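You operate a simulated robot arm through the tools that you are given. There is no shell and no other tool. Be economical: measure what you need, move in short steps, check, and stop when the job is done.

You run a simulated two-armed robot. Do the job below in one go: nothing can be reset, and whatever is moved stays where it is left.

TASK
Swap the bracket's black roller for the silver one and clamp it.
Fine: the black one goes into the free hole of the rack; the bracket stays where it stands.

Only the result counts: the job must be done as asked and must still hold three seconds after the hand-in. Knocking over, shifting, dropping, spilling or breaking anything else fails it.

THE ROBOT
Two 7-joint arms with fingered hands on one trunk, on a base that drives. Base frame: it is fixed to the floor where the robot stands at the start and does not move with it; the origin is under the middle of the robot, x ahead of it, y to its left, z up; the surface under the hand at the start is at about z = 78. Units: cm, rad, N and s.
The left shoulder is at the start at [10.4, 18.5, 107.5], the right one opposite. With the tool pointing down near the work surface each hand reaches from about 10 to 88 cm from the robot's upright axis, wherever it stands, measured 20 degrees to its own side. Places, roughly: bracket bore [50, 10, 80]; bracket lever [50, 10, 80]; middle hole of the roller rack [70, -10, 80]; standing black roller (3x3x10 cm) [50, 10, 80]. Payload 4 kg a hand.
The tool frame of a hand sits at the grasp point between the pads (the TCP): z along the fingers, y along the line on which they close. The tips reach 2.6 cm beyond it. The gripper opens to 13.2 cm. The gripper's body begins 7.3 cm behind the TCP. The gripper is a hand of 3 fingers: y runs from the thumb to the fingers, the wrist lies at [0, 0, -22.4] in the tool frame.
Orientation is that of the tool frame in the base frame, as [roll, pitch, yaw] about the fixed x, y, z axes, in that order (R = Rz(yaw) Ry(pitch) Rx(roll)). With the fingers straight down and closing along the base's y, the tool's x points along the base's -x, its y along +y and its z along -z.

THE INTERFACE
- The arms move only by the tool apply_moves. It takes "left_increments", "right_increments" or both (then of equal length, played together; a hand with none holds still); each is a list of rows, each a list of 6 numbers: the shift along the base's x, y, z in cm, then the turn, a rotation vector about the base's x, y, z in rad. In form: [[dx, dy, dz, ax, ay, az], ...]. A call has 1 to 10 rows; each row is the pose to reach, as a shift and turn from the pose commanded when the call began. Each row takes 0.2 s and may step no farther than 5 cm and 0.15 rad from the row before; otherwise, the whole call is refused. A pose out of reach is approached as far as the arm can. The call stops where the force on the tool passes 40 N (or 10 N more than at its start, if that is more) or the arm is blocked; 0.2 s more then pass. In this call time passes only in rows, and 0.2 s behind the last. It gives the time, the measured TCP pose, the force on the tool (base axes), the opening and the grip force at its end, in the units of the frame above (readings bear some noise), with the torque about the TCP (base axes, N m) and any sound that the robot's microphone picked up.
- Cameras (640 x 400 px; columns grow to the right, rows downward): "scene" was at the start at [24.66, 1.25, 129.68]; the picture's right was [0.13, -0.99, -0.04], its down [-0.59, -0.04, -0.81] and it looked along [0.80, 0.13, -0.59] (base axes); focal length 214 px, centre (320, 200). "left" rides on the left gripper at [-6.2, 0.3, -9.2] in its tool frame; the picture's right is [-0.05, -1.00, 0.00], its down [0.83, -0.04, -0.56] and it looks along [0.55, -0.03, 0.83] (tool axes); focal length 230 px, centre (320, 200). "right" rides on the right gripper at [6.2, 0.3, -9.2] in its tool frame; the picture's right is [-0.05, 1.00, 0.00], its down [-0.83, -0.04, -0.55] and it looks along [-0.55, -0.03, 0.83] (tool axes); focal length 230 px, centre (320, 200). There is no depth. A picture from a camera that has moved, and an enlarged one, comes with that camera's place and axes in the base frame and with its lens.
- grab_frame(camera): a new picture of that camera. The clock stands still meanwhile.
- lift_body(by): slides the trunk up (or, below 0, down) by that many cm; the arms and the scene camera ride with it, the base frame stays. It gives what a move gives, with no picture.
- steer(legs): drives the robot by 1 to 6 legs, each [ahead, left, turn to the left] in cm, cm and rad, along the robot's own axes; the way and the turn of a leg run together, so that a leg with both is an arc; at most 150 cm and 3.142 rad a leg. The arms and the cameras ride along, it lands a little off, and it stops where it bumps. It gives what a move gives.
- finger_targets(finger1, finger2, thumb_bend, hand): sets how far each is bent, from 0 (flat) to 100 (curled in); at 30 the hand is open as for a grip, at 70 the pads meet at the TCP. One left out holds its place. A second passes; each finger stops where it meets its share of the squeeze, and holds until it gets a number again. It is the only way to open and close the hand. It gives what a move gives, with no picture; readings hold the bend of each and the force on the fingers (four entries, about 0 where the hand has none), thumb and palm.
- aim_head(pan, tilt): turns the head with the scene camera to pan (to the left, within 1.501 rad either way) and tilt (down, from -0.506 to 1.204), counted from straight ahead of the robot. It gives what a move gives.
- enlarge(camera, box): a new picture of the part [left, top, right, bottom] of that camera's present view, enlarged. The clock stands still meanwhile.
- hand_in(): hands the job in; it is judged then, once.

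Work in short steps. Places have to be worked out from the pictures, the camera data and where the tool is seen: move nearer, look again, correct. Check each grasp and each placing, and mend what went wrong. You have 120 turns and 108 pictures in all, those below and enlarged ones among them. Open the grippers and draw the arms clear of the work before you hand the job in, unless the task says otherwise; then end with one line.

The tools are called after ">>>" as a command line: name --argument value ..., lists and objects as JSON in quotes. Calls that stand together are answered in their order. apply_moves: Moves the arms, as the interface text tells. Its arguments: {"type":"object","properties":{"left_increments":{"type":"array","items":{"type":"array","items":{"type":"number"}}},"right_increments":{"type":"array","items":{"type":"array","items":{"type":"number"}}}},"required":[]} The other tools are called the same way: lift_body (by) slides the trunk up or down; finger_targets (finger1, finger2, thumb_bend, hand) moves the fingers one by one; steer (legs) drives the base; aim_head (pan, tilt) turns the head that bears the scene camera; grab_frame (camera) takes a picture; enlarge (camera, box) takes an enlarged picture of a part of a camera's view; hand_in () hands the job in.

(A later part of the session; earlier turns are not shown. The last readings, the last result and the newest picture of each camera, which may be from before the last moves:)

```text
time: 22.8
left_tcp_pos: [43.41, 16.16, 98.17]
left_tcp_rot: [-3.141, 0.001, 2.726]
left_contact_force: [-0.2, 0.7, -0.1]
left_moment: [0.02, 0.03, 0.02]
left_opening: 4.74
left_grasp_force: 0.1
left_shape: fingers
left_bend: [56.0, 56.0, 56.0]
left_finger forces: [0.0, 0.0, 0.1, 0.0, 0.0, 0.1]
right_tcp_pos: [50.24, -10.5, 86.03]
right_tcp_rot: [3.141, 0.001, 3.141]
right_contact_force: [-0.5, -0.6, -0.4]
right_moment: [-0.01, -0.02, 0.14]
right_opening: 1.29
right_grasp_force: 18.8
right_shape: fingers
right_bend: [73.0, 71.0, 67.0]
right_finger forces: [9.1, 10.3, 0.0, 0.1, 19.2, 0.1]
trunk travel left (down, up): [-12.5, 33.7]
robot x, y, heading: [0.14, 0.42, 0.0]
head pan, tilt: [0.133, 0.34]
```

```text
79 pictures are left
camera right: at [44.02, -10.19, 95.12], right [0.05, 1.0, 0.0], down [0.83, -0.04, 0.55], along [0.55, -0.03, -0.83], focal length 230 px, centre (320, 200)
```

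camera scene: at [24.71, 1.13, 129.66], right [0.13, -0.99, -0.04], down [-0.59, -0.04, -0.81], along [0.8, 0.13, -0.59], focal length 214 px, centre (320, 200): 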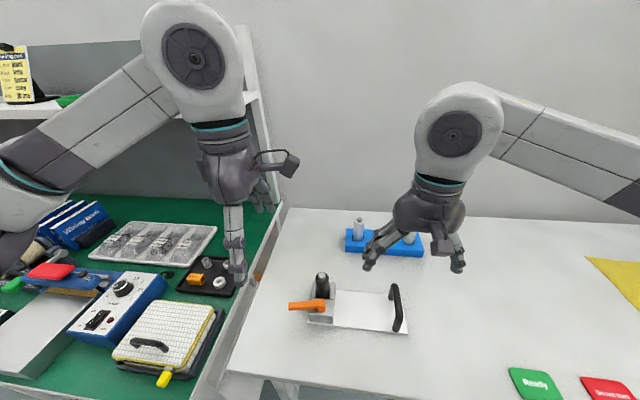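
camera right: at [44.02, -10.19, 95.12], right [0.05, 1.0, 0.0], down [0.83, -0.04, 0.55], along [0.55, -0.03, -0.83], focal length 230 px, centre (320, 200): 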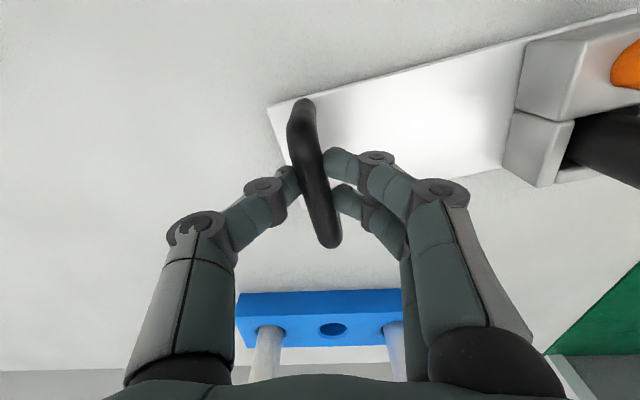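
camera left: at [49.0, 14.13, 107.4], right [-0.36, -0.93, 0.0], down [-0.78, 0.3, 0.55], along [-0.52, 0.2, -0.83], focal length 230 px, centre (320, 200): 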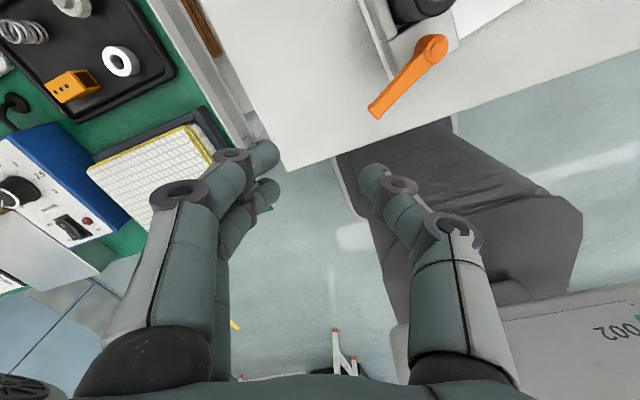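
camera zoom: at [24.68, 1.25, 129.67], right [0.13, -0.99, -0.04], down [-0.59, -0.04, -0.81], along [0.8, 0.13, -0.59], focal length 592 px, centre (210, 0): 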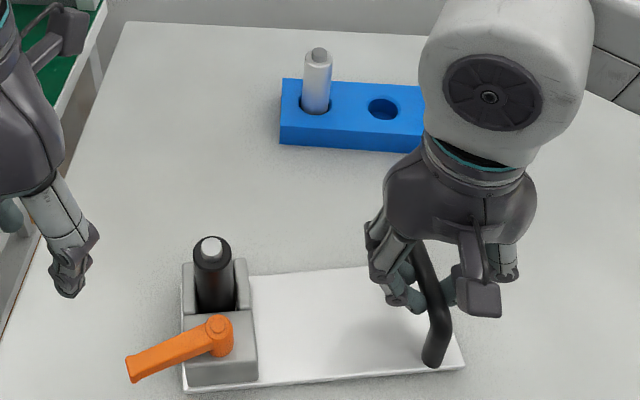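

The grip is now 19 N but the bracket is still yawed about 0.18 rad. I'll turn the right hand −0.18 rad in place to bring the bracket back while it has this firm grip.

>>> apply_moves --right_increments '[[0, 0, 0, 0, 0, -0.05], [0, 0, 0, 0, 0, -0.1], [0, 0, 0, 0, 0, -0.15], [0, 0, 0, 0, 0, -0.2]]'

>>> enlarge --camera "scene" --box '[260, 200, 460, 345]'

```text
time: 23.8
left_tcp_pos: [43.38, 16.19, 97.86]
left_tcp_rot: [3.141, 0.0, 2.726]
left_contact_force: [0.3, -0.3, 0.7]
left_moment: [0.03, -0.05, -0.01]
left_opening: 4.7
left_grasp_force: 0.1
left_shape: fingers
left_bend: [56.0, 56.0, 56.0]
left_finger forces: [0.0, 0.1, 0.1, 0.0, 0.0, 0.1]
right_tcp_pos: [50.21, -10.52, 86.01]
right_tcp_rot: [-3.142, 0.001, 2.941]
right_contact_force: [-0.7, 0.4, 0.4]
right_moment: [-0.01, 0.01, 0.17]
right_opening: 1.24
right_grasp_force: 20.2
right_shape: fingers
right_bend: [73.0, 71.0, 67.0]
right_finger forces: [9.4, 10.6, 0.0, 0.1, 19.4, 0.0]
trunk travel left (down, up): [-12.5, 33.7]
robot x, y, heading: [0.09, 0.03, -0.0]
head pan, tilt: [0.133, 0.34]
```

```text
2.76 times, centred on (360, 272) of scene
camera zoom: at [24.68, 1.25, 129.67], right [0.13, -0.99, -0.04], down [-0.59, -0.04, -0.81], along [0.8, 0.13, -0.59], focal length 592 px, centre (210, 0)
```

zoom: 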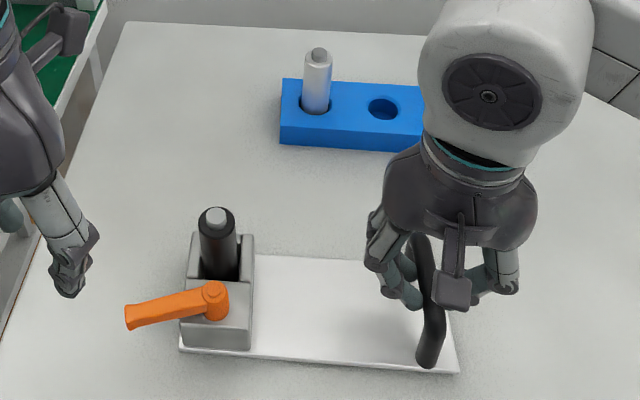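

That worked: the bracket is nearly back, and the lever has clearly turned about 0.2 rad relative to it, so counter-clockwise is the right direction. I'll make a final correction of −0.045 rad and +0.3 cm in y, then check.

>>> apply_moves --right_increments '[[0, 0.15, 0, 0, 0, -0.025], [0, 0.35, 0, 0, 0, -0.05]]'

>>> enlarge --camera "scene" --box '[260, 200, 460, 345]'

```text
time: 24.4
left_tcp_pos: [43.38, 16.07, 98.1]
left_tcp_rot: [3.141, 0.0, 2.725]
left_contact_force: [0.8, 0.2, 0.1]
left_moment: [-0.02, 0.02, 0.02]
left_opening: 4.75
left_grasp_force: 0.1
left_shape: fingers
left_bend: [56.0, 56.0, 56.0]
left_finger forces: [0.1, 0.0, 0.0, 0.0, 0.0, 0.0]
right_tcp_pos: [50.17, -10.26, 86.17]
right_tcp_rot: [-3.141, -0.004, 2.891]
right_contact_force: [-0.5, -0.3, -0.2]
right_moment: [-0.02, -0.02, 0.18]
right_opening: 1.25
right_grasp_force: 20.2
right_shape: fingers
right_bend: [73.0, 71.0, 67.0]
right_finger forces: [8.8, 11.1, 0.0, 0.1, 19.9, 0.0]
trunk travel left (down, up): [-12.5, 33.7]
robot x, y, heading: [-0.34, 0.38, 0.003]
head pan, tilt: [0.133, 0.34]
```

```text
2.76 times, centred on (360, 272) of scene
camera zoom: at [24.68, 1.26, 129.67], right [0.13, -0.99, -0.04], down [-0.59, -0.04, -0.81], along [0.8, 0.13, -0.59], focal length 592 px, centre (210, 0)
```

zoom: 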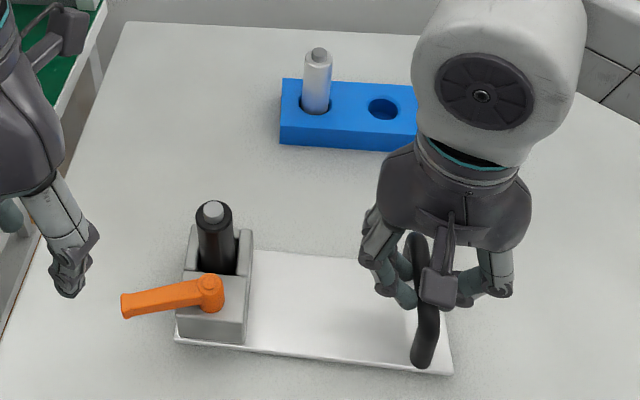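

The bracket is within about 2–4 mm of its original pose and firmly held. I'll bring the left hand back over the lever tip, estimated at about [46.3,11.4], with yaw matched to the lever.

>>> apply_moves --left_increments '[[0.6, -1, -1, 0, 0, -0.145], [1.2, -2, -2, 0, 0, -0.29], [1.8, -3, -3, 0, 0, -0.435], [2.4, -4, -4, 0, 0, -0.58], [3, -4.8, -5, 0, 0, -0.725], [3, -4.8, -7, 0, 0, -0.775]]'

>>> grab_frame --camera "left"

```text
time: 25.8
left_tcp_pos: [46.29, 11.46, 90.97]
left_tcp_rot: [3.141, 0.0, 1.948]
left_contact_force: [0.4, -0.1, -0.3]
left_moment: [0.02, 0.05, -0.01]
left_opening: 4.71
left_grasp_force: 0.0
left_shape: fingers
left_bend: [56.0, 56.0, 56.0]
left_finger forces: [0.1, 0.0, 0.1, 0.0, 0.0, 0.1]
right_tcp_pos: [50.02, -10.27, 86.08]
right_tcp_rot: [3.141, -0.001, 2.893]
right_contact_force: [0.3, 0.7, 0.1]
right_moment: [-0.02, 0.01, 0.22]
right_opening: 1.22
right_grasp_force: 19.4
right_shape: fingers
right_bend: [73.0, 71.0, 67.0]
right_finger forces: [9.4, 10.7, 0.0, 0.0, 19.4, 0.1]
trunk travel left (down, up): [-12.5, 33.7]
robot x, y, heading: [-0.48, -0.14, -0.0]
head pan, tilt: [0.133, 0.34]
```

```text
76 pictures are left
camera left: at [48.8, 5.9, 100.23], right [-0.91, -0.42, 0.0], down [-0.35, 0.76, 0.56], along [-0.23, 0.5, -0.83], focal length 230 px, centre (320, 200)
```

left: 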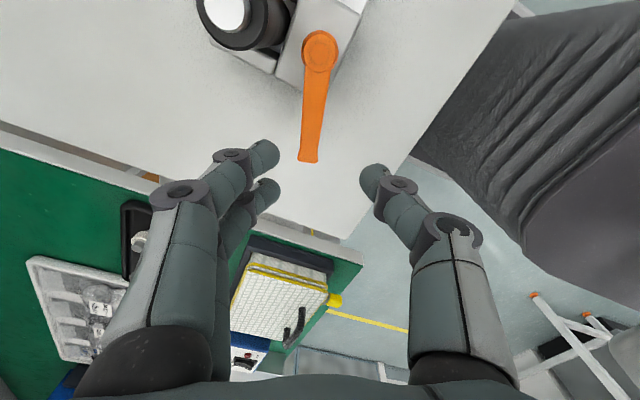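

The lever is well inside the finger gap. I'll lower, narrow the fingers, and swing slowly along the arc about the pivot at [48.8,5.9].

>>> apply_moves --left_increments '[[0, 0, -3.5, 0, 0, 0], [0, 0, -6.2, 0, 0, 0]]'

>>> finger_targets --hand "left" --finger1 65 --finger2 65 --thumb_bend 65

>>> apply_moves --left_increments '[[-0.33, -0.16, 0, 0, 0, 0.06], [-0.65, -0.34, 0, 0, 0, 0.12], [-0.95, -0.53, 0, 0, 0, 0.18], [-1.25, -0.75, 0, 0, 0, 0.24], [-1.53, -0.98, 0, 0, 0, 0.3]]'

>>> enlarge --camera "scene" --box '[260, 200, 460, 345]'

```text
time: 26.4
left_tcp_pos: [46.15, 11.4, 84.73]
left_tcp_rot: [3.141, 0.001, 1.952]
left_contact_force: [0.3, -0.6, -0.2]
left_moment: [0.03, 0.01, 0.0]
left_opening: 4.75
left_grasp_force: 0.1
left_shape: fingers
left_bend: [56.0, 56.0, 56.0]
left_finger forces: [0.1, 0.0, 0.0, 0.0, 0.1, 0.0]
right_tcp_pos: [50.1, -10.29, 86.04]
right_tcp_rot: [-3.142, -0.002, 2.891]
right_contact_force: [-0.4, 0.6, -0.7]
right_moment: [-0.01, 0.02, 0.15]
right_opening: 1.24
right_grasp_force: 19.6
right_shape: fingers
right_bend: [73.0, 71.0, 67.0]
right_finger forces: [9.5, 10.6, 0.1, 0.0, 19.3, 0.1]
trunk travel left (down, up): [-12.5, 33.7]
robot x, y, heading: [0.14, 0.14, -0.001]
head pan, tilt: [0.133, 0.34]
```

```text
time: 27.4
left_tcp_pos: [46.16, 11.32, 84.75]
left_tcp_rot: [-3.14, -0.001, 1.951]
left_contact_force: [0.7, 1.2, -0.2]
left_moment: [0.03, 0.02, 0.0]
left_opening: 2.14
left_grasp_force: 1.2
left_shape: fingers
left_bend: [64.0, 64.0, 65.0]
left_finger forces: [0.6, 1.2, 0.0, 0.0, 0.0, 0.1]
right_tcp_pos: [50.17, -10.15, 86.14]
right_tcp_rot: [-3.141, -0.002, 2.891]
right_contact_force: [-1.7, -1.4, 0.0]
right_moment: [-0.03, 0.04, 0.18]
right_opening: 1.24
right_grasp_force: 19.5
right_shape: fingers
right_bend: [73.0, 71.0, 67.0]
right_finger forces: [8.5, 10.4, 0.0, 0.0, 20.3, 0.0]
trunk travel left (down, up): [-12.5, 33.7]
robot x, y, heading: [-0.16, -0.15, 0.002]
head pan, tilt: [0.133, 0.34]
```

```text
time: 28.6
left_tcp_pos: [44.81, 10.25, 84.62]
left_tcp_rot: [-3.141, 0.0, 2.253]
left_contact_force: [0.7, 2.1, 0.6]
left_moment: [0.0, -0.01, -0.01]
left_opening: 2.07
left_grasp_force: 1.1
left_shape: fingers
left_bend: [64.0, 62.0, 65.0]
left_finger forces: [0.3, 2.0, 0.1, 0.1, 0.0, 0.1]
right_tcp_pos: [50.22, -10.06, 86.07]
right_tcp_rot: [3.14, -0.002, 2.892]
right_contact_force: [-1.3, -2.2, -0.2]
right_moment: [-0.1, 0.01, 0.33]
right_opening: 1.23
right_grasp_force: 20.8
right_shape: fingers
right_bend: [73.0, 71.0, 67.0]
right_finger forces: [7.7, 12.1, 0.0, 0.0, 22.1, 0.0]
trunk travel left (down, up): [-12.5, 33.7]
robot x, y, heading: [-0.46, -0.03, 0.0]
head pan, tilt: [0.133, 0.34]
```

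```text
2.76 times, centred on (360, 272) of scene
camera zoom: at [24.7, 1.24, 129.67], right [0.13, -0.99, -0.04], down [-0.59, -0.04, -0.81], along [0.8, 0.13, -0.59], focal length 592 px, centre (210, 0)
```

zoom: 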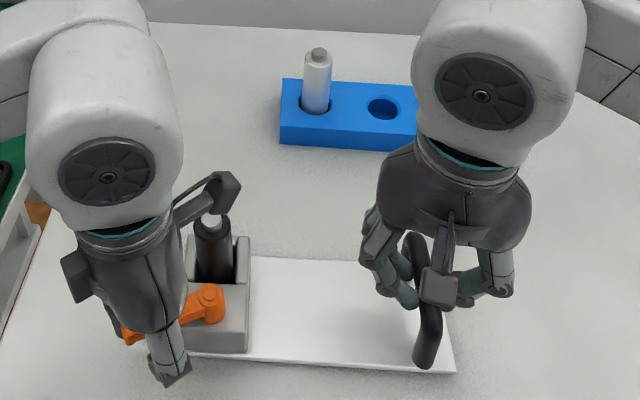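

The lever is turning mostly by itself now (the bracket turned only about 0.05 rad). I'll continue the slow arc.

>>> apply_moves --left_increments '[[-0.27, -0.25, 0, 0, 0, 0.06], [-0.52, -0.52, 0, 0, 0, 0.12], [-0.75, -0.8, 0, 0, 0, 0.18], [-0.97, -1.09, 0, 0, 0, 0.24], [-1.17, -1.4, 0, 0, 0, 0.3], [-1.34, -1.72, 0, 0, 0, 0.36], [-1.49, -2.05, 0, 0, 0, 0.42]]'

>>> enlarge --camera "scene" --box '[260, 200, 460, 345]'

>>> grab_frame --camera "left"

```text
time: 30.2
left_tcp_pos: [43.25, 8.06, 84.87]
left_tcp_rot: [-3.141, -0.002, 2.672]
left_contact_force: [-0.2, -0.5, 0.2]
left_moment: [0.0, -0.01, 0.02]
left_opening: 2.0
left_grasp_force: 0.5
left_shape: fingers
left_bend: [65.0, 64.0, 65.0]
left_finger forces: [0.3, 0.6, 0.0, 0.2, 0.1, 0.0]
right_tcp_pos: [50.32, -10.09, 86.12]
right_tcp_rot: [3.141, 0.001, 2.891]
right_contact_force: [-1.4, 0.4, 0.3]
right_moment: [-0.02, 0.03, 0.23]
right_opening: 1.23
right_grasp_force: 19.9
right_shape: fingers
right_bend: [73.0, 71.0, 68.0]
right_finger forces: [9.3, 10.6, 0.0, 0.1, 19.8, 0.0]
trunk travel left (down, up): [-12.5, 33.7]
robot x, y, heading: [0.47, -0.09, 0.001]
head pan, tilt: [0.133, 0.34]
```

```text
2.76 times, centred on (360, 272) of scene
camera zoom: at [24.69, 1.24, 129.67], right [0.13, -0.99, -0.04], down [-0.59, -0.04, -0.81], along [0.8, 0.13, -0.59], focal length 592 px, centre (210, 0)
```

zoom: 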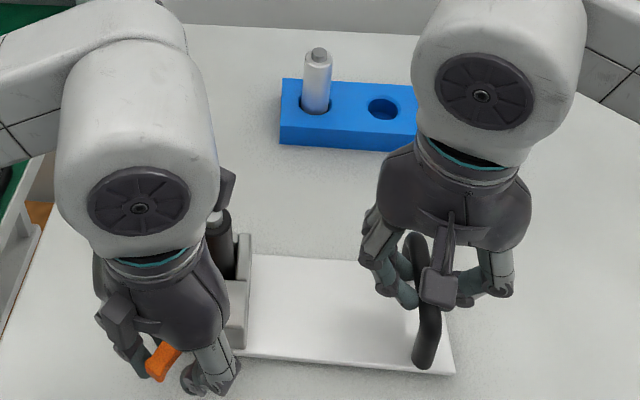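

```text
73 pictures are left
camera left: at [48.9, 5.71, 94.1], right [-0.4, -0.91, 0.0], down [-0.76, 0.34, 0.56], along [-0.51, 0.23, -0.83], focal length 230 px, centre (320, 200)
```

left: 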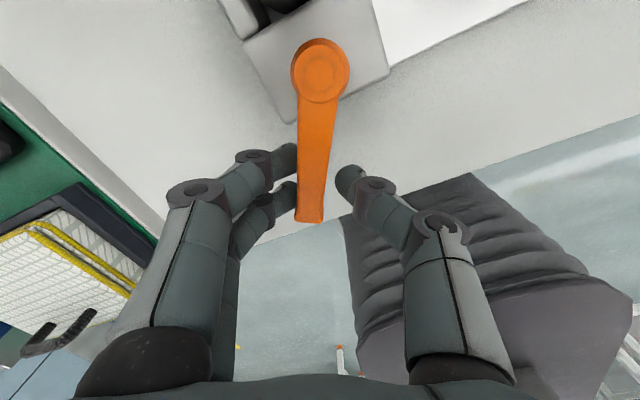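

The lever now swings freely, with forces near zero. I'll continue to about 90° or slightly past.

>>> apply_moves --left_increments '[[-0.2, -0.51, 0, 0, 0, 0.1], [-0.33, -1.04, 0, 0, 0, 0.2], [-0.42, -1.59, 0, 0, 0, 0.3], [-0.45, -2.13, 0, 0, 0, 0.4], [-0.42, -2.68, 0, 0, 0, 0.5]]'

>>> grab_frame --camera "left"

```text
time: 31.4
left_tcp_pos: [42.69, 5.46, 84.74]
left_tcp_rot: [3.141, -0.001, -3.111]
left_contact_force: [0.3, 0.1, 0.3]
left_moment: [-0.02, -0.01, 0.0]
left_opening: 2.03
left_grasp_force: 0.5
left_shape: fingers
left_bend: [65.0, 64.0, 65.0]
left_finger forces: [0.5, 0.4, 0.0, 0.1, 0.0, 0.0]
right_tcp_pos: [50.38, -10.07, 86.09]
right_tcp_rot: [3.141, -0.002, 2.891]
right_contact_force: [-1.0, -0.4, -1.0]
right_moment: [-0.04, 0.01, 0.23]
right_opening: 1.22
right_grasp_force: 20.2
right_shape: fingers
right_bend: [73.0, 71.0, 68.0]
right_finger forces: [9.2, 10.8, 0.1, 0.0, 20.0, 0.0]
trunk travel left (down, up): [-12.5, 33.7]
robot x, y, heading: [-0.07, -0.13, -0.003]
head pan, tilt: [0.133, 0.34]
```

```text
72 pictures are left
camera left: at [48.85, 6.09, 94.06], right [0.08, -1.0, 0.0], down [-0.83, -0.07, 0.56], along [-0.55, -0.05, -0.83], focal length 230 px, centre (320, 200)
```

left: 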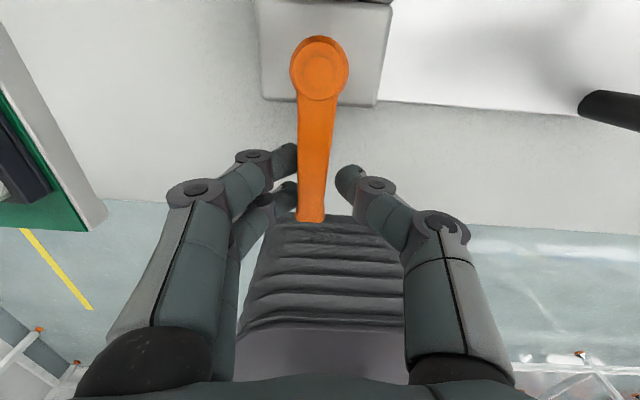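

The lever points straight toward the robot, about 90° open. I'll release it and lift the left hand clear, then check the bracket's pose before letting the handle go.

>>> finger_targets --hand "left" --finger1 54 --finger2 54 --thumb_bend 54

>>> apply_moves --left_increments '[[0, 0, 4, 0, 0, 0], [0, 0, 8, 0, 0, 0], [0, 4, 11, 0, 0, 0], [0, 8, 14, 0, 0, 0], [0, 12, 17, 0, 0, 0]]'

>>> enlarge --camera "scene" --box '[260, 200, 460, 345]'

```text
time: 32.4
left_tcp_pos: [42.8, 5.5, 84.7]
left_tcp_rot: [-3.141, 0.001, -3.111]
left_contact_force: [0.6, -0.3, 0.1]
left_moment: [0.02, 0.01, 0.02]
left_opening: 5.39
left_grasp_force: 0.0
left_shape: fingers
left_bend: [54.0, 54.0, 54.0]
left_finger forces: [0.1, 0.0, 0.1, 0.0, 0.1, 0.1]
right_tcp_pos: [50.11, -10.06, 86.15]
right_tcp_rot: [3.14, 0.0, 2.893]
right_contact_force: [-1.2, -0.2, 0.4]
right_moment: [-0.01, 0.03, 0.22]
right_opening: 1.23
right_grasp_force: 19.8
right_shape: fingers
right_bend: [73.0, 71.0, 68.0]
right_finger forces: [9.3, 10.8, 0.0, 0.0, 19.6, 0.0]
trunk travel left (down, up): [-12.5, 33.7]
robot x, y, heading: [-0.14, -0.15, -0.0]
head pan, tilt: [0.133, 0.34]
```

```text
time: 33.6
left_tcp_pos: [42.53, 17.75, 101.92]
left_tcp_rot: [-3.14, -0.001, -3.113]
left_contact_force: [-0.8, 0.5, -0.2]
left_moment: [-0.01, -0.03, -0.02]
left_opening: 5.42
left_grasp_force: 0.1
left_shape: fingers
left_bend: [54.0, 54.0, 54.0]
left_finger forces: [0.0, 0.0, 0.0, 0.0, 0.0, 0.0]
right_tcp_pos: [50.09, -10.04, 86.17]
right_tcp_rot: [3.141, 0.0, 2.891]
right_contact_force: [-1.6, 1.3, -0.1]
right_moment: [-0.02, 0.03, 0.15]
right_opening: 1.23
right_grasp_force: 19.5
right_shape: fingers
right_bend: [73.0, 71.0, 68.0]
right_finger forces: [9.7, 10.0, 0.0, 0.1, 18.6, 0.0]
trunk travel left (down, up): [-12.5, 33.7]
robot x, y, heading: [0.15, -0.09, -0.005]
head pan, tilt: [0.133, 0.34]
```

```text
2.76 times, centred on (360, 272) of scene
camera zoom: at [24.54, 1.35, 129.71], right [0.13, -0.99, -0.04], down [-0.58, -0.04, -0.81], along [0.8, 0.12, -0.59], focal length 592 px, centre (210, 0)
```

zoom: 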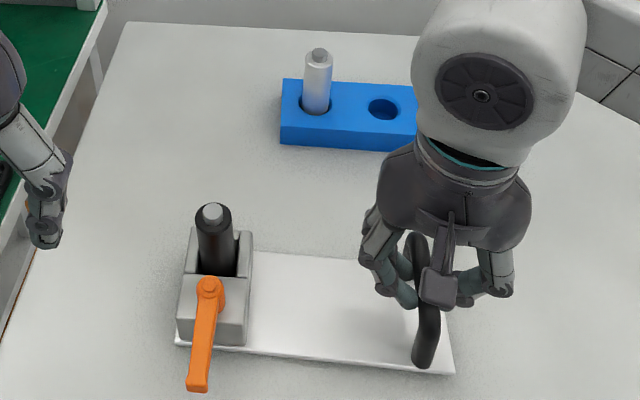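

The bracket is within about 4 mm. I'll nudge it +0.35 in x and −0.2 in y with the handle grip, then release the handle and raise the right hand.

>>> apply_moves --right_increments '[[0.2, -0.1, 0, 0, 0, 0], [0.45, -0.2, 0, 0, 0, 0]]'

>>> finger_targets --hand "right" --finger1 66 --finger2 66 --thumb_bend 62

>>> finger_targets --hand "right" --finger1 50 --finger2 50 --thumb_bend 50

>>> apply_moves --right_increments '[[0, 0, 4, 0, 0, 0], [0, 0, 8, 0, 0, 0], [0, 0, 12, 0, 0, 0.1], [0, 2, 15, 0, 0, 0.2]]'

>>> grab_frame --camera "right"

>>> enlarge --camera "scene" --box '[260, 200, 460, 345]'

```text
time: 34.2
left_tcp_pos: [42.64, 17.52, 101.92]
left_tcp_rot: [-3.141, 0.0, -3.112]
left_contact_force: [-0.2, -0.5, 0.0]
left_moment: [0.03, 0.02, 0.05]
left_opening: 5.39
left_grasp_force: 0.1
left_shape: fingers
left_bend: [54.0, 54.0, 54.0]
left_finger forces: [0.0, 0.0, 0.0, 0.1, 0.0, 0.1]
right_tcp_pos: [50.74, -10.32, 85.95]
right_tcp_rot: [-3.14, -0.001, 2.891]
right_contact_force: [-1.1, 0.1, 0.2]
right_moment: [-0.03, 0.02, 0.22]
right_opening: 1.23
right_grasp_force: 19.9
right_shape: fingers
right_bend: [73.0, 71.0, 68.0]
right_finger forces: [8.7, 11.2, 0.0, 0.0, 19.6, 0.0]
trunk travel left (down, up): [-12.5, 33.7]
robot x, y, heading: [-0.06, 0.06, -0.002]
head pan, tilt: [0.133, 0.34]
```

```text
time: 35.2
left_tcp_pos: [42.65, 17.53, 101.95]
left_tcp_rot: [-3.141, 0.0, -3.114]
left_contact_force: [-0.3, -0.1, 0.1]
left_moment: [0.01, -0.02, 0.0]
left_opening: 5.4
left_grasp_force: 0.0
left_shape: fingers
left_bend: [54.0, 54.0, 54.0]
left_finger forces: [0.1, 0.1, 0.0, 0.0, 0.0, 0.1]
right_tcp_pos: [50.63, -10.51, 85.99]
right_tcp_rot: [-3.142, 0.0, 2.891]
right_contact_force: [0.2, 0.9, -0.6]
right_moment: [0.01, 0.0, 0.01]
right_opening: 2.18
right_grasp_force: 0.3
right_shape: fingers
right_bend: [66.0, 65.0, 62.0]
right_finger forces: [0.1, 0.6, 0.1, 0.1, 0.1, 0.1]
trunk travel left (down, up): [-12.5, 33.7]
robot x, y, heading: [0.2, 0.06, -0.002]
head pan, tilt: [0.133, 0.34]
```

```text
time: 36.2
left_tcp_pos: [42.6, 17.69, 102.0]
left_tcp_rot: [-3.141, 0.002, -3.112]
left_contact_force: [0.4, -0.6, 0.6]
left_moment: [0.0, 0.01, -0.01]
left_opening: 5.39
left_grasp_force: 0.1
left_shape: fingers
left_bend: [54.0, 54.0, 54.0]
left_finger forces: [0.0, 0.0, 0.1, 0.0, 0.1, 0.1]
right_tcp_pos: [50.67, -10.28, 86.01]
right_tcp_rot: [3.142, 0.0, 2.892]
right_contact_force: [0.1, 0.4, -1.1]
right_moment: [0.01, 0.0, 0.0]
right_opening: 6.72
right_grasp_force: 0.0
right_shape: fingers
right_bend: [50.0, 50.0, 50.0]
right_finger forces: [0.0, 0.0, 0.0, 0.1, 0.0, 0.0]
trunk travel left (down, up): [-12.5, 33.7]
robot x, y, heading: [-0.05, -0.03, -0.0]
head pan, tilt: [0.133, 0.34]
```

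```text
time: 37.2
left_tcp_pos: [42.66, 17.68, 102.0]
left_tcp_rot: [-3.139, -0.001, -3.112]
left_contact_force: [0.0, 0.1, 0.0]
left_moment: [0.0, -0.01, -0.01]
left_opening: 5.41
left_grasp_force: 0.1
left_shape: fingers
left_bend: [54.0, 54.0, 54.0]
left_finger forces: [0.0, 0.0, 0.0, 0.1, 0.0, 0.1]
right_tcp_pos: [50.77, -8.14, 101.04]
right_tcp_rot: [-3.14, 0.0, 3.094]
right_contact_force: [0.1, 0.7, -0.4]
right_moment: [-0.03, 0.03, -0.01]
right_opening: 6.72
right_grasp_force: 0.0
right_shape: fingers
right_bend: [50.0, 50.0, 50.0]
right_finger forces: [0.0, 0.0, 0.1, 0.1, 0.0, 0.0]
trunk travel left (down, up): [-12.5, 33.7]
robot x, y, heading: [0.09, -0.03, -0.006]
head pan, tilt: [0.133, 0.34]
```

```text
70 pictures are left
camera right: at [44.56, -7.41, 110.1], right [0.1, 0.99, 0.0], down [0.83, -0.08, 0.55], along [0.55, -0.06, -0.83], focal length 230 px, centre (320, 200)
```

right: 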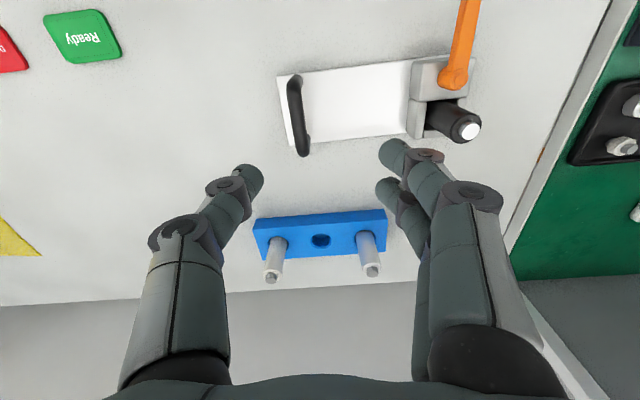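

```text
2.76 times, centred on (360, 272) of scene
camera zoom: at [24.63, 1.38, 129.68], right [0.13, -0.99, -0.04], down [-0.59, -0.05, -0.81], along [0.8, 0.12, -0.59], focal length 592 px, centre (210, 0)
```

zoom: 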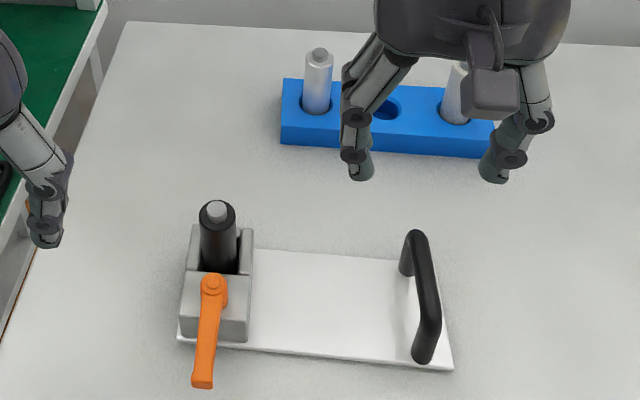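

The bracket sits exactly at its original pixels. Now I'll bring the right hand above the black roller at about [52.5,6.0].

>>> apply_moves --right_increments '[[0.5, 4, 0, 0, 0, 0.02], [1, 8, 0, 0, 0, 0.04], [1.7, 12, 0, 0, 0, 0.05], [1.7, 14.1, -2, 0, 0, 0.05], [1.7, 14.1, -5, 0, 0, 0.05]]'

>>> grab_frame --camera "right"

>>> enlarge --camera "scene" --box '[260, 180, 400, 320]'

```text
time: 38.4
left_tcp_pos: [42.8, 17.49, 102.0]
left_tcp_rot: [3.141, -0.002, -3.112]
left_contact_force: [-0.3, -0.5, 0.4]
left_moment: [0.0, -0.02, -0.02]
left_opening: 5.4
left_grasp_force: 0.0
left_shape: fingers
left_bend: [54.0, 54.0, 54.0]
left_finger forces: [0.0, 0.1, 0.0, 0.1, 0.1, 0.1]
right_tcp_pos: [52.34, 5.29, 96.19]
right_tcp_rot: [3.141, -0.002, 3.141]
right_contact_force: [-0.1, -0.1, 0.3]
right_moment: [0.01, 0.04, -0.01]
right_opening: 6.73
right_grasp_force: 0.1
right_shape: fingers
right_bend: [50.0, 50.0, 50.0]
right_finger forces: [0.0, 0.0, 0.0, 0.1, 0.0, 0.0]
trunk travel left (down, up): [-12.5, 33.7]
robot x, y, heading: [-0.01, -0.15, -0.003]
head pan, tilt: [0.133, 0.34]
```

```text
68 pictures are left
camera right: at [46.17, 5.75, 105.3], right [0.05, 1.0, 0.0], down [0.83, -0.04, 0.55], along [0.55, -0.03, -0.83], focal length 230 px, centre (320, 200)
```

right: 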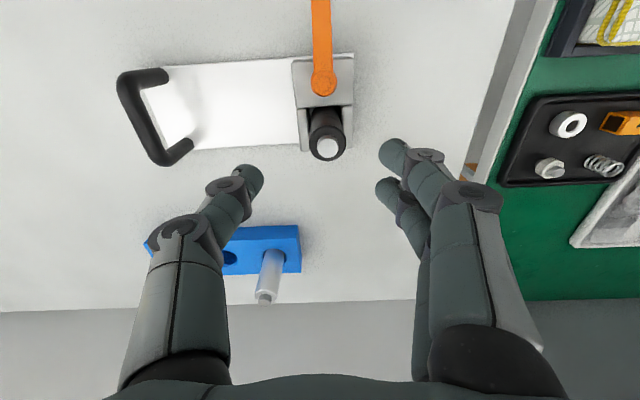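

```text
2.86 times, centred on (330, 250) of scene
camera zoom: at [24.73, 1.21, 129.65], right [0.13, -0.99, -0.04], down [-0.59, -0.04, -0.81], along [0.8, 0.13, -0.59], focal length 613 px, centre (291, 57)
```

zoom: 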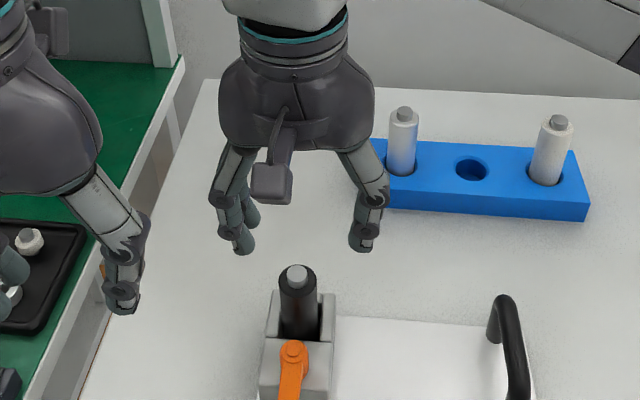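

The roller is at about [52.5,5.9] and the TCP's true y is near 5.4. I'll shift 0.4 cm in y and lower to z≈87, so the tips stay just above the block walls (about 84).

>>> apply_moves --right_increments '[[0.1, 0.4, -4, 0, 0, 0], [0.1, 0.4, -7, 0, 0, 0], [0.1, 0.4, -9.2, 0, 0, 0]]'

>>> grab_frame --camera "right"

>>> enlarge --camera "scene" --box '[270, 220, 390, 320]'

```text
time: 39.2
left_tcp_pos: [42.68, 17.63, 101.94]
left_tcp_rot: [-3.141, -0.001, -3.112]
left_contact_force: [0.0, 0.3, 0.2]
left_moment: [0.01, -0.03, -0.01]
left_opening: 5.4
left_grasp_force: 0.0
left_shape: fingers
left_bend: [54.0, 54.0, 54.0]
left_finger forces: [0.0, 0.1, 0.0, 0.0, 0.0, 0.1]
right_tcp_pos: [52.13, 5.79, 86.85]
right_tcp_rot: [3.142, -0.002, -3.141]
right_contact_force: [-0.2, -0.6, 0.4]
right_moment: [-0.01, -0.02, 0.01]
right_opening: 6.73
right_grasp_force: 0.0
right_shape: fingers
right_bend: [50.0, 50.0, 50.0]
right_finger forces: [0.1, 0.0, 0.0, 0.0, 0.1, 0.0]
trunk travel left (down, up): [-12.5, 33.7]
robot x, y, heading: [-0.2, -0.26, -0.0]
head pan, tilt: [0.133, 0.34]
```

```text
66 pictures are left
camera right: at [45.91, 6.16, 96.04], right [0.05, 1.0, 0.0], down [0.83, -0.04, 0.55], along [0.55, -0.03, -0.83], focal length 230 px, centre (320, 200)
```

right: 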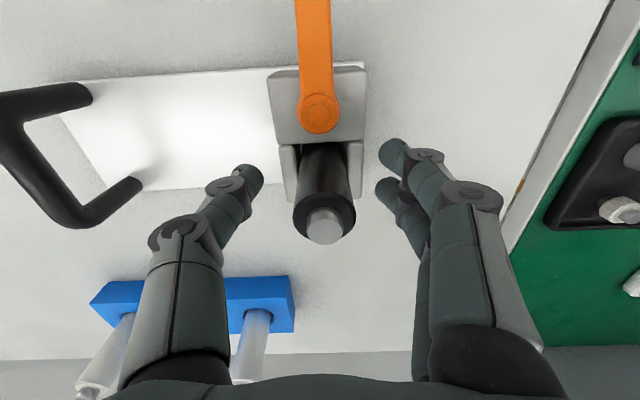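

```text
4.00 times, centred on (330, 270) of scene
camera zoom: at [24.69, 1.26, 129.67], right [0.13, -0.99, -0.04], down [-0.59, -0.04, -0.81], along [0.8, 0.13, -0.59], focal length 858 px, centre (280, -80)
```

zoom: 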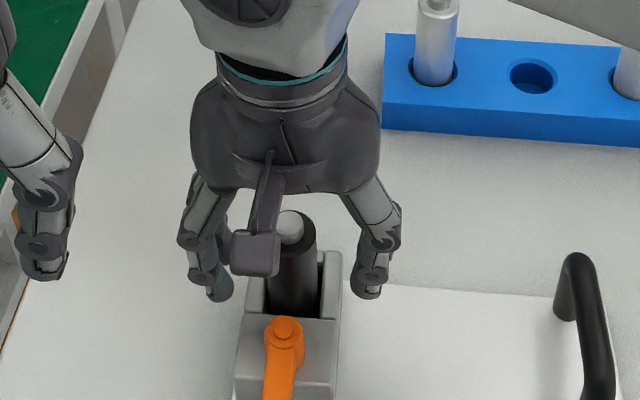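

The roller is centred between the fingers; I'll shift +0.3 in x and close.

>>> apply_moves --right_increments '[[0.3, 0.1, 0, 0, 0, 0]]'

>>> finger_targets --hand "right" --finger1 60 --finger2 60 --thumb_bend 60

>>> finger_targets --hand "right" --finger1 68 --finger2 68 --thumb_bend 68

>>> grab_frame --camera "right"

```text
time: 39.6
left_tcp_pos: [42.69, 17.67, 102.06]
left_tcp_rot: [3.14, -0.001, -3.113]
left_contact_force: [0.1, 0.1, 1.4]
left_moment: [0.01, 0.0, -0.04]
left_opening: 5.43
left_grasp_force: 0.1
left_shape: fingers
left_bend: [54.0, 54.0, 54.0]
left_finger forces: [0.0, 0.0, 0.1, 0.0, 0.0, 0.1]
right_tcp_pos: [52.59, 6.06, 86.92]
right_tcp_rot: [3.141, -0.001, -3.141]
right_contact_force: [0.4, 0.2, 0.5]
right_moment: [-0.02, 0.0, 0.01]
right_opening: 6.71
right_grasp_force: 0.2
right_shape: fingers
right_bend: [50.0, 50.0, 50.0]
right_finger forces: [0.0, 0.1, 0.0, 0.0, 0.0, 0.0]
trunk travel left (down, up): [-12.5, 33.7]
robot x, y, heading: [-0.28, 0.1, -0.003]
head pan, tilt: [0.133, 0.34]
```

```text
time: 40.6
left_tcp_pos: [42.64, 17.63, 101.93]
left_tcp_rot: [3.141, -0.001, -3.112]
left_contact_force: [0.0, 0.0, -1.0]
left_moment: [0.01, 0.01, -0.02]
left_opening: 5.39
left_grasp_force: 0.0
left_shape: fingers
left_bend: [54.0, 54.0, 54.0]
left_finger forces: [0.1, 0.1, 0.1, 0.1, 0.0, 0.0]
right_tcp_pos: [52.56, 5.92, 86.94]
right_tcp_rot: [3.14, 0.0, 3.141]
right_contact_force: [0.5, 0.2, 0.7]
right_moment: [-0.01, 0.02, 0.02]
right_opening: 3.56
right_grasp_force: 0.0
right_shape: fingers
right_bend: [60.0, 60.0, 60.0]
right_finger forces: [0.0, 0.1, 0.1, 0.0, 0.0, 0.1]
trunk travel left (down, up): [-12.5, 33.7]
robot x, y, heading: [-0.0, -0.09, -0.002]
head pan, tilt: [0.133, 0.34]
```

```text
time: 41.6
left_tcp_pos: [42.67, 17.5, 101.92]
left_tcp_rot: [3.14, 0.0, -3.111]
left_contact_force: [0.4, 0.0, 0.1]
left_moment: [0.03, 0.01, 0.0]
left_opening: 5.4
left_grasp_force: 0.0
left_shape: fingers
left_bend: [54.0, 54.0, 54.0]
left_finger forces: [0.0, 0.0, 0.0, 0.0, 0.0, 0.1]
right_tcp_pos: [52.61, 6.07, 86.96]
right_tcp_rot: [-3.139, -0.001, 3.141]
right_contact_force: [-0.2, 0.1, 0.2]
right_moment: [-0.02, 0.03, 0.01]
right_opening: 2.45
right_grasp_force: 6.7
right_shape: fingers
right_bend: [64.0, 63.0, 65.0]
right_finger forces: [2.8, 4.0, 0.1, 0.1, 6.6, 0.1]
trunk travel left (down, up): [-12.5, 33.7]
robot x, y, heading: [-0.03, -0.03, -0.004]
head pan, tilt: [0.133, 0.34]
```

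```text
64 pictures are left
camera right: at [46.31, 6.35, 96.08], right [0.05, 1.0, 0.0], down [0.83, -0.04, 0.55], along [0.55, -0.03, -0.83], focal length 230 px, centre (320, 200)
```

right: 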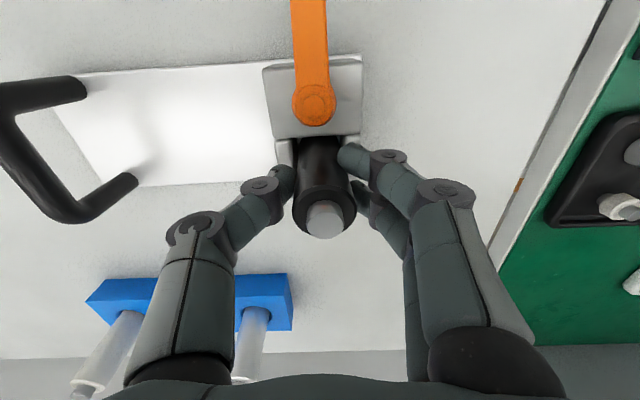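

Good grip at about 7 N. I'll squeeze more and lift slowly by 1.5 cm, watching the forces.

>>> finger_targets --hand "right" --finger1 73 --finger2 73 --thumb_bend 73

>>> apply_moves --right_increments '[[0, 0, 0.5, 0, 0, 0], [0, 0, 1, 0, 0, 0], [0, 0, 1.5, 0, 0, 0]]'

>>> enlarge --camera "scene" --box '[260, 200, 460, 345]'

```text
time: 42.6
left_tcp_pos: [42.63, 17.74, 101.87]
left_tcp_rot: [-3.142, 0.0, -3.112]
left_contact_force: [-0.3, 0.3, -0.1]
left_moment: [-0.01, 0.01, -0.02]
left_opening: 5.4
left_grasp_force: 0.1
left_shape: fingers
left_bend: [54.0, 54.0, 54.0]
left_finger forces: [0.0, 0.0, 0.1, 0.1, 0.0, 0.0]
right_tcp_pos: [52.59, 5.97, 86.91]
right_tcp_rot: [-3.14, 0.0, 3.141]
right_contact_force: [-0.8, -0.5, 0.4]
right_moment: [-0.03, 0.0, 0.01]
right_opening: 2.3
right_grasp_force: 15.0
right_shape: fingers
right_bend: [69.0, 68.0, 66.0]
right_finger forces: [6.7, 8.8, 0.0, 0.1, 15.1, 0.0]
trunk travel left (down, up): [-12.5, 33.7]
robot x, y, heading: [-0.22, 0.04, 0.003]
head pan, tilt: [0.133, 0.34]
```

```text
time: 43.4
left_tcp_pos: [42.75, 17.48, 101.86]
left_tcp_rot: [3.141, 0.0, -3.111]
left_contact_force: [0.0, 1.2, 0.7]
left_moment: [0.03, -0.04, -0.01]
left_opening: 5.4
left_grasp_force: 0.1
left_shape: fingers
left_bend: [54.0, 54.0, 54.0]
left_finger forces: [0.1, 0.0, 0.1, 0.0, 0.1, 0.0]
right_tcp_pos: [52.76, 6.01, 88.36]
right_tcp_rot: [-3.141, -0.002, -3.141]
right_contact_force: [0.8, -0.6, -1.8]
right_moment: [-0.09, -0.01, -0.01]
right_opening: 2.27
right_grasp_force: 14.9
right_shape: fingers
right_bend: [69.0, 68.0, 66.0]
right_finger forces: [6.4, 8.5, 0.0, 0.0, 15.4, 0.0]
trunk travel left (down, up): [-12.5, 33.7]
robot x, y, heading: [-0.31, 0.21, 0.001]
head pan, tilt: [0.133, 0.34]
```

```text
2.76 times, centred on (360, 272) of scene
camera zoom: at [24.67, 1.25, 129.67], right [0.13, -0.99, -0.04], down [-0.59, -0.04, -0.81], along [0.8, 0.13, -0.59], focal length 592 px, centre (210, 0)
```

zoom: 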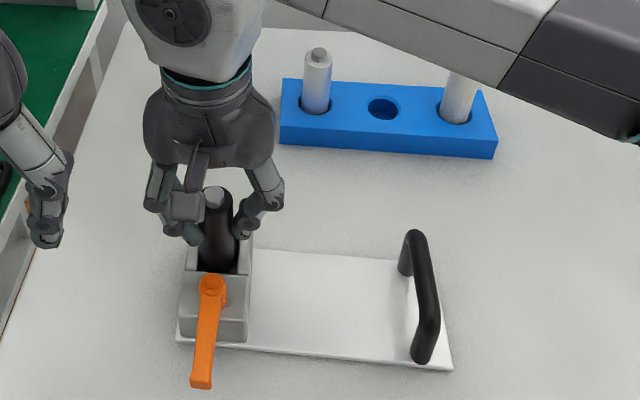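

The roller slides out freely and the bracket stays put. I'll lift it clear.

>>> apply_moves --right_increments '[[0, 0, 2, 0, 0, 0], [0, 0, 4, 0, 0, 0], [0, 0, 6, 0, 0, 0], [0, 0, 9, 0, 0, 0], [0, 0, 13, 0, 0, 0]]'

>>> grab_frame --camera "scene"

>>> grab_frame --camera "right"

```text
time: 44.6
left_tcp_pos: [42.62, 17.69, 101.97]
left_tcp_rot: [-3.141, 0.0, -3.112]
left_contact_force: [-0.3, 1.1, -0.2]
left_moment: [0.04, 0.0, 0.0]
left_opening: 5.41
left_grasp_force: 0.1
left_shape: fingers
left_bend: [54.0, 54.0, 54.0]
left_finger forces: [0.0, 0.0, 0.0, 0.1, 0.0, 0.0]
right_tcp_pos: [52.84, 6.2, 101.48]
right_tcp_rot: [3.14, -0.001, 3.141]
right_contact_force: [0.0, -0.3, -0.8]
right_moment: [-0.04, 0.02, 0.02]
right_opening: 2.28
right_grasp_force: 15.3
right_shape: fingers
right_bend: [70.0, 68.0, 66.0]
right_finger forces: [6.7, 9.0, 0.0, 0.0, 15.1, 0.1]
trunk travel left (down, up): [-12.5, 33.7]
robot x, y, heading: [0.16, -0.16, 0.001]
head pan, tilt: [0.133, 0.34]
```

```text
62 pictures are left
camera scene: at [24.58, 1.3, 129.7], right [0.13, -0.99, -0.04], down [-0.59, -0.04, -0.81], along [0.8, 0.13, -0.59], focal length 214 px, centre (320, 200)
```

scene: 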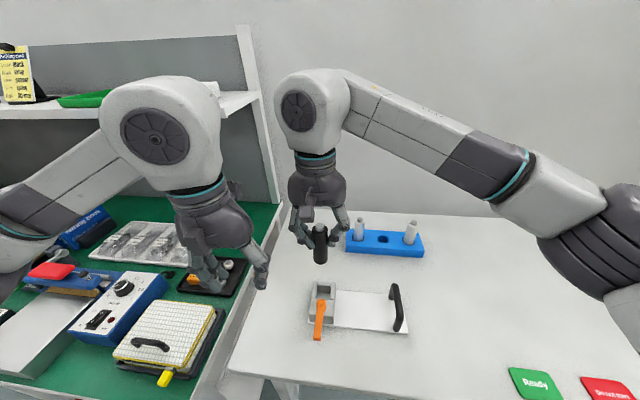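

```text
61 pictures are left
camera right: at [46.48, 6.47, 110.57], right [0.05, 1.0, 0.0], down [0.83, -0.04, 0.56], along [0.55, -0.03, -0.83], focal length 230 px, centre (320, 200)
```

right: 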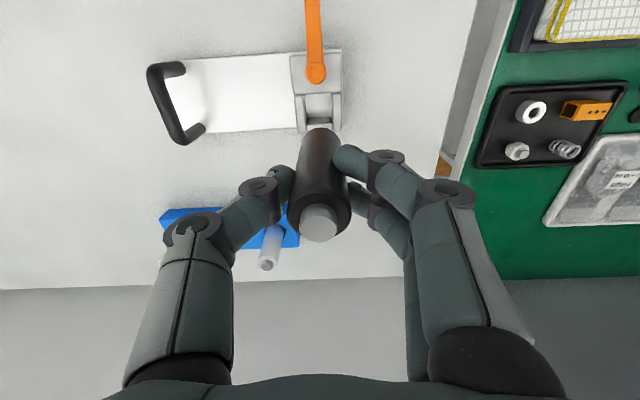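

The roller hangs vertically at TCP z 101.5, with its bottom about 8 cm below the TCP. I'll carry it over the rack's free hole at about [71.3,-9.6].

>>> apply_moves --right_increments '[[3.1, -2.6, 0, 0, 0, 0], [6.2, -5.2, 0, 0, 0, 0], [9.3, -7.8, 0, 0, 0, 0], [12.4, -10.4, 0, 0, 0, 0], [15.5, -13, 0, 0, 0, 0], [18.5, -15.6, 0, 0, 0, 0]]'

>>> grab_frame --camera "right"

>>> enlarge --camera "scene" --box '[320, 160, 460, 270]'

```text
time: 46.0
left_tcp_pos: [42.61, 17.6, 102.03]
left_tcp_rot: [3.141, -0.002, -3.112]
left_contact_force: [0.0, -0.2, -0.2]
left_moment: [0.01, 0.01, -0.01]
left_opening: 5.38
left_grasp_force: 0.1
left_shape: fingers
left_bend: [54.0, 54.0, 54.0]
left_finger forces: [0.0, 0.0, 0.0, 0.0, 0.0, 0.0]
right_tcp_pos: [71.79, -9.66, 101.16]
right_tcp_rot: [3.141, -0.003, -3.14]
right_contact_force: [0.6, 0.1, -0.4]
right_moment: [0.03, 0.02, -0.03]
right_opening: 2.24
right_grasp_force: 15.3
right_shape: fingers
right_bend: [70.0, 68.0, 66.0]
right_finger forces: [6.6, 8.9, 0.1, 0.0, 14.8, 0.0]
trunk travel left (down, up): [-12.5, 33.7]
robot x, y, heading: [-0.3, 0.24, 0.001]
head pan, tilt: [0.133, 0.34]
```

```text
60 pictures are left
camera right: at [65.53, -9.32, 110.24], right [0.05, 1.0, 0.0], down [0.83, -0.04, 0.55], along [0.55, -0.03, -0.83], focal length 230 px, centre (320, 200)
```

right: 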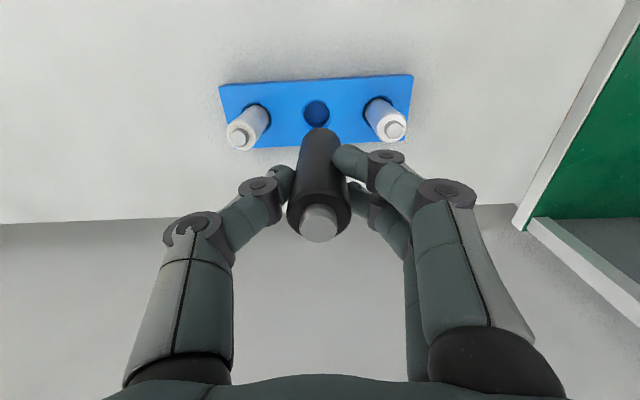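

```text
3.64 times, centred on (390, 215) of scene
camera zoom: at [24.74, 1.21, 129.65], right [0.13, -0.99, -0.04], down [-0.59, -0.04, -0.81], along [0.8, 0.13, -0.59], focal length 780 px, centre (66, 146)
```

zoom: 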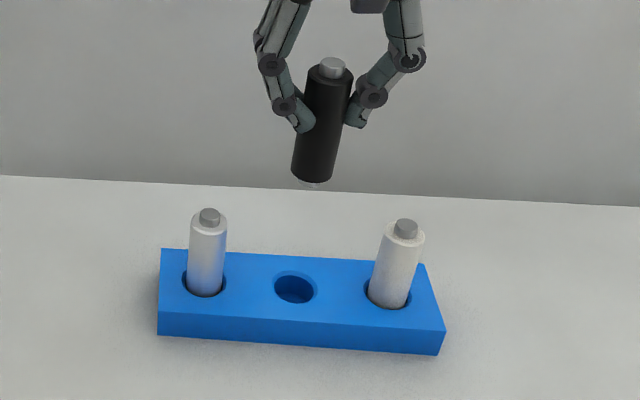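

From the right camera the hole is at about [72.1,-10.1] and its neighbours at y≈-2.9 and -17.3; the scene view suggests slightly less offset. I'll shift by [0.3,-0.3], lower until the roller bottom is just above the rack, and look again.

>>> apply_moves --right_increments '[[0.3, -0.3, -3, 0, 0, 0], [0.3, -0.3, -6, 0, 0, 0], [0.3, -0.3, -8, 0, 0, 0]]'

>>> enlarge --camera "right" --box '[200, 20, 440, 170]'

>>> enlarge --camera "scene" --box '[340, 200, 440, 265]'

```text
time: 46.8
left_tcp_pos: [42.61, 17.64, 101.82]
left_tcp_rot: [-3.141, 0.001, -3.113]
left_contact_force: [0.6, -0.9, 1.4]
left_moment: [-0.01, 0.01, 0.02]
left_opening: 5.38
left_grasp_force: 0.1
left_shape: fingers
left_bend: [54.0, 54.0, 54.0]
left_finger forces: [0.0, 0.0, 0.1, 0.0, 0.1, 0.0]
right_tcp_pos: [71.82, -9.73, 93.03]
right_tcp_rot: [-3.142, -0.001, -3.14]
right_contact_force: [0.5, 0.0, -0.6]
right_moment: [0.0, -0.01, -0.02]
right_opening: 2.28
right_grasp_force: 15.4
right_shape: fingers
right_bend: [70.0, 68.0, 66.0]
right_finger forces: [6.8, 9.0, 0.0, 0.0, 14.9, 0.1]
trunk travel left (down, up): [-12.5, 33.7]
robot x, y, heading: [-0.11, 0.19, 0.002]
head pan, tilt: [0.133, 0.34]
```

```text
2.67 times, centred on (320, 95) of right
camera zoom: at [65.61, -9.3, 102.23], right [0.05, 1.0, 0.0], down [0.83, -0.04, 0.55], along [0.55, -0.03, -0.83], focal length 614 px, centre (320, 480)
```

zoom: 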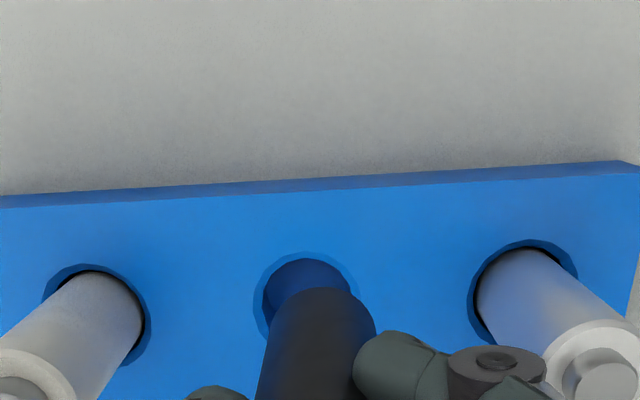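

```text
6.15 times, centred on (390, 232) of scene
camera zoom: at [24.71, 1.22, 129.67], right [0.13, -0.99, -0.04], down [-0.59, -0.04, -0.81], along [0.8, 0.13, -0.59], focal length 1320 px, centre (-111, 0)
```

zoom: 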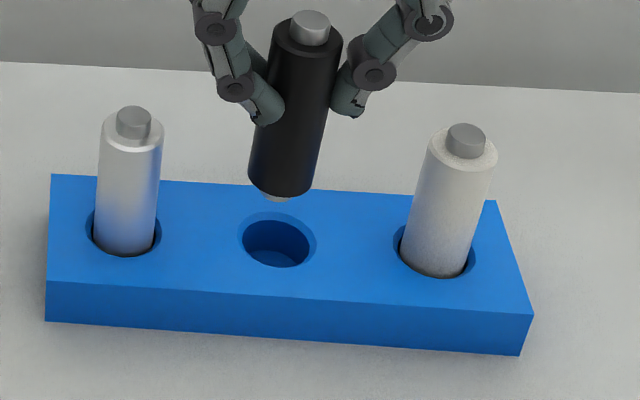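

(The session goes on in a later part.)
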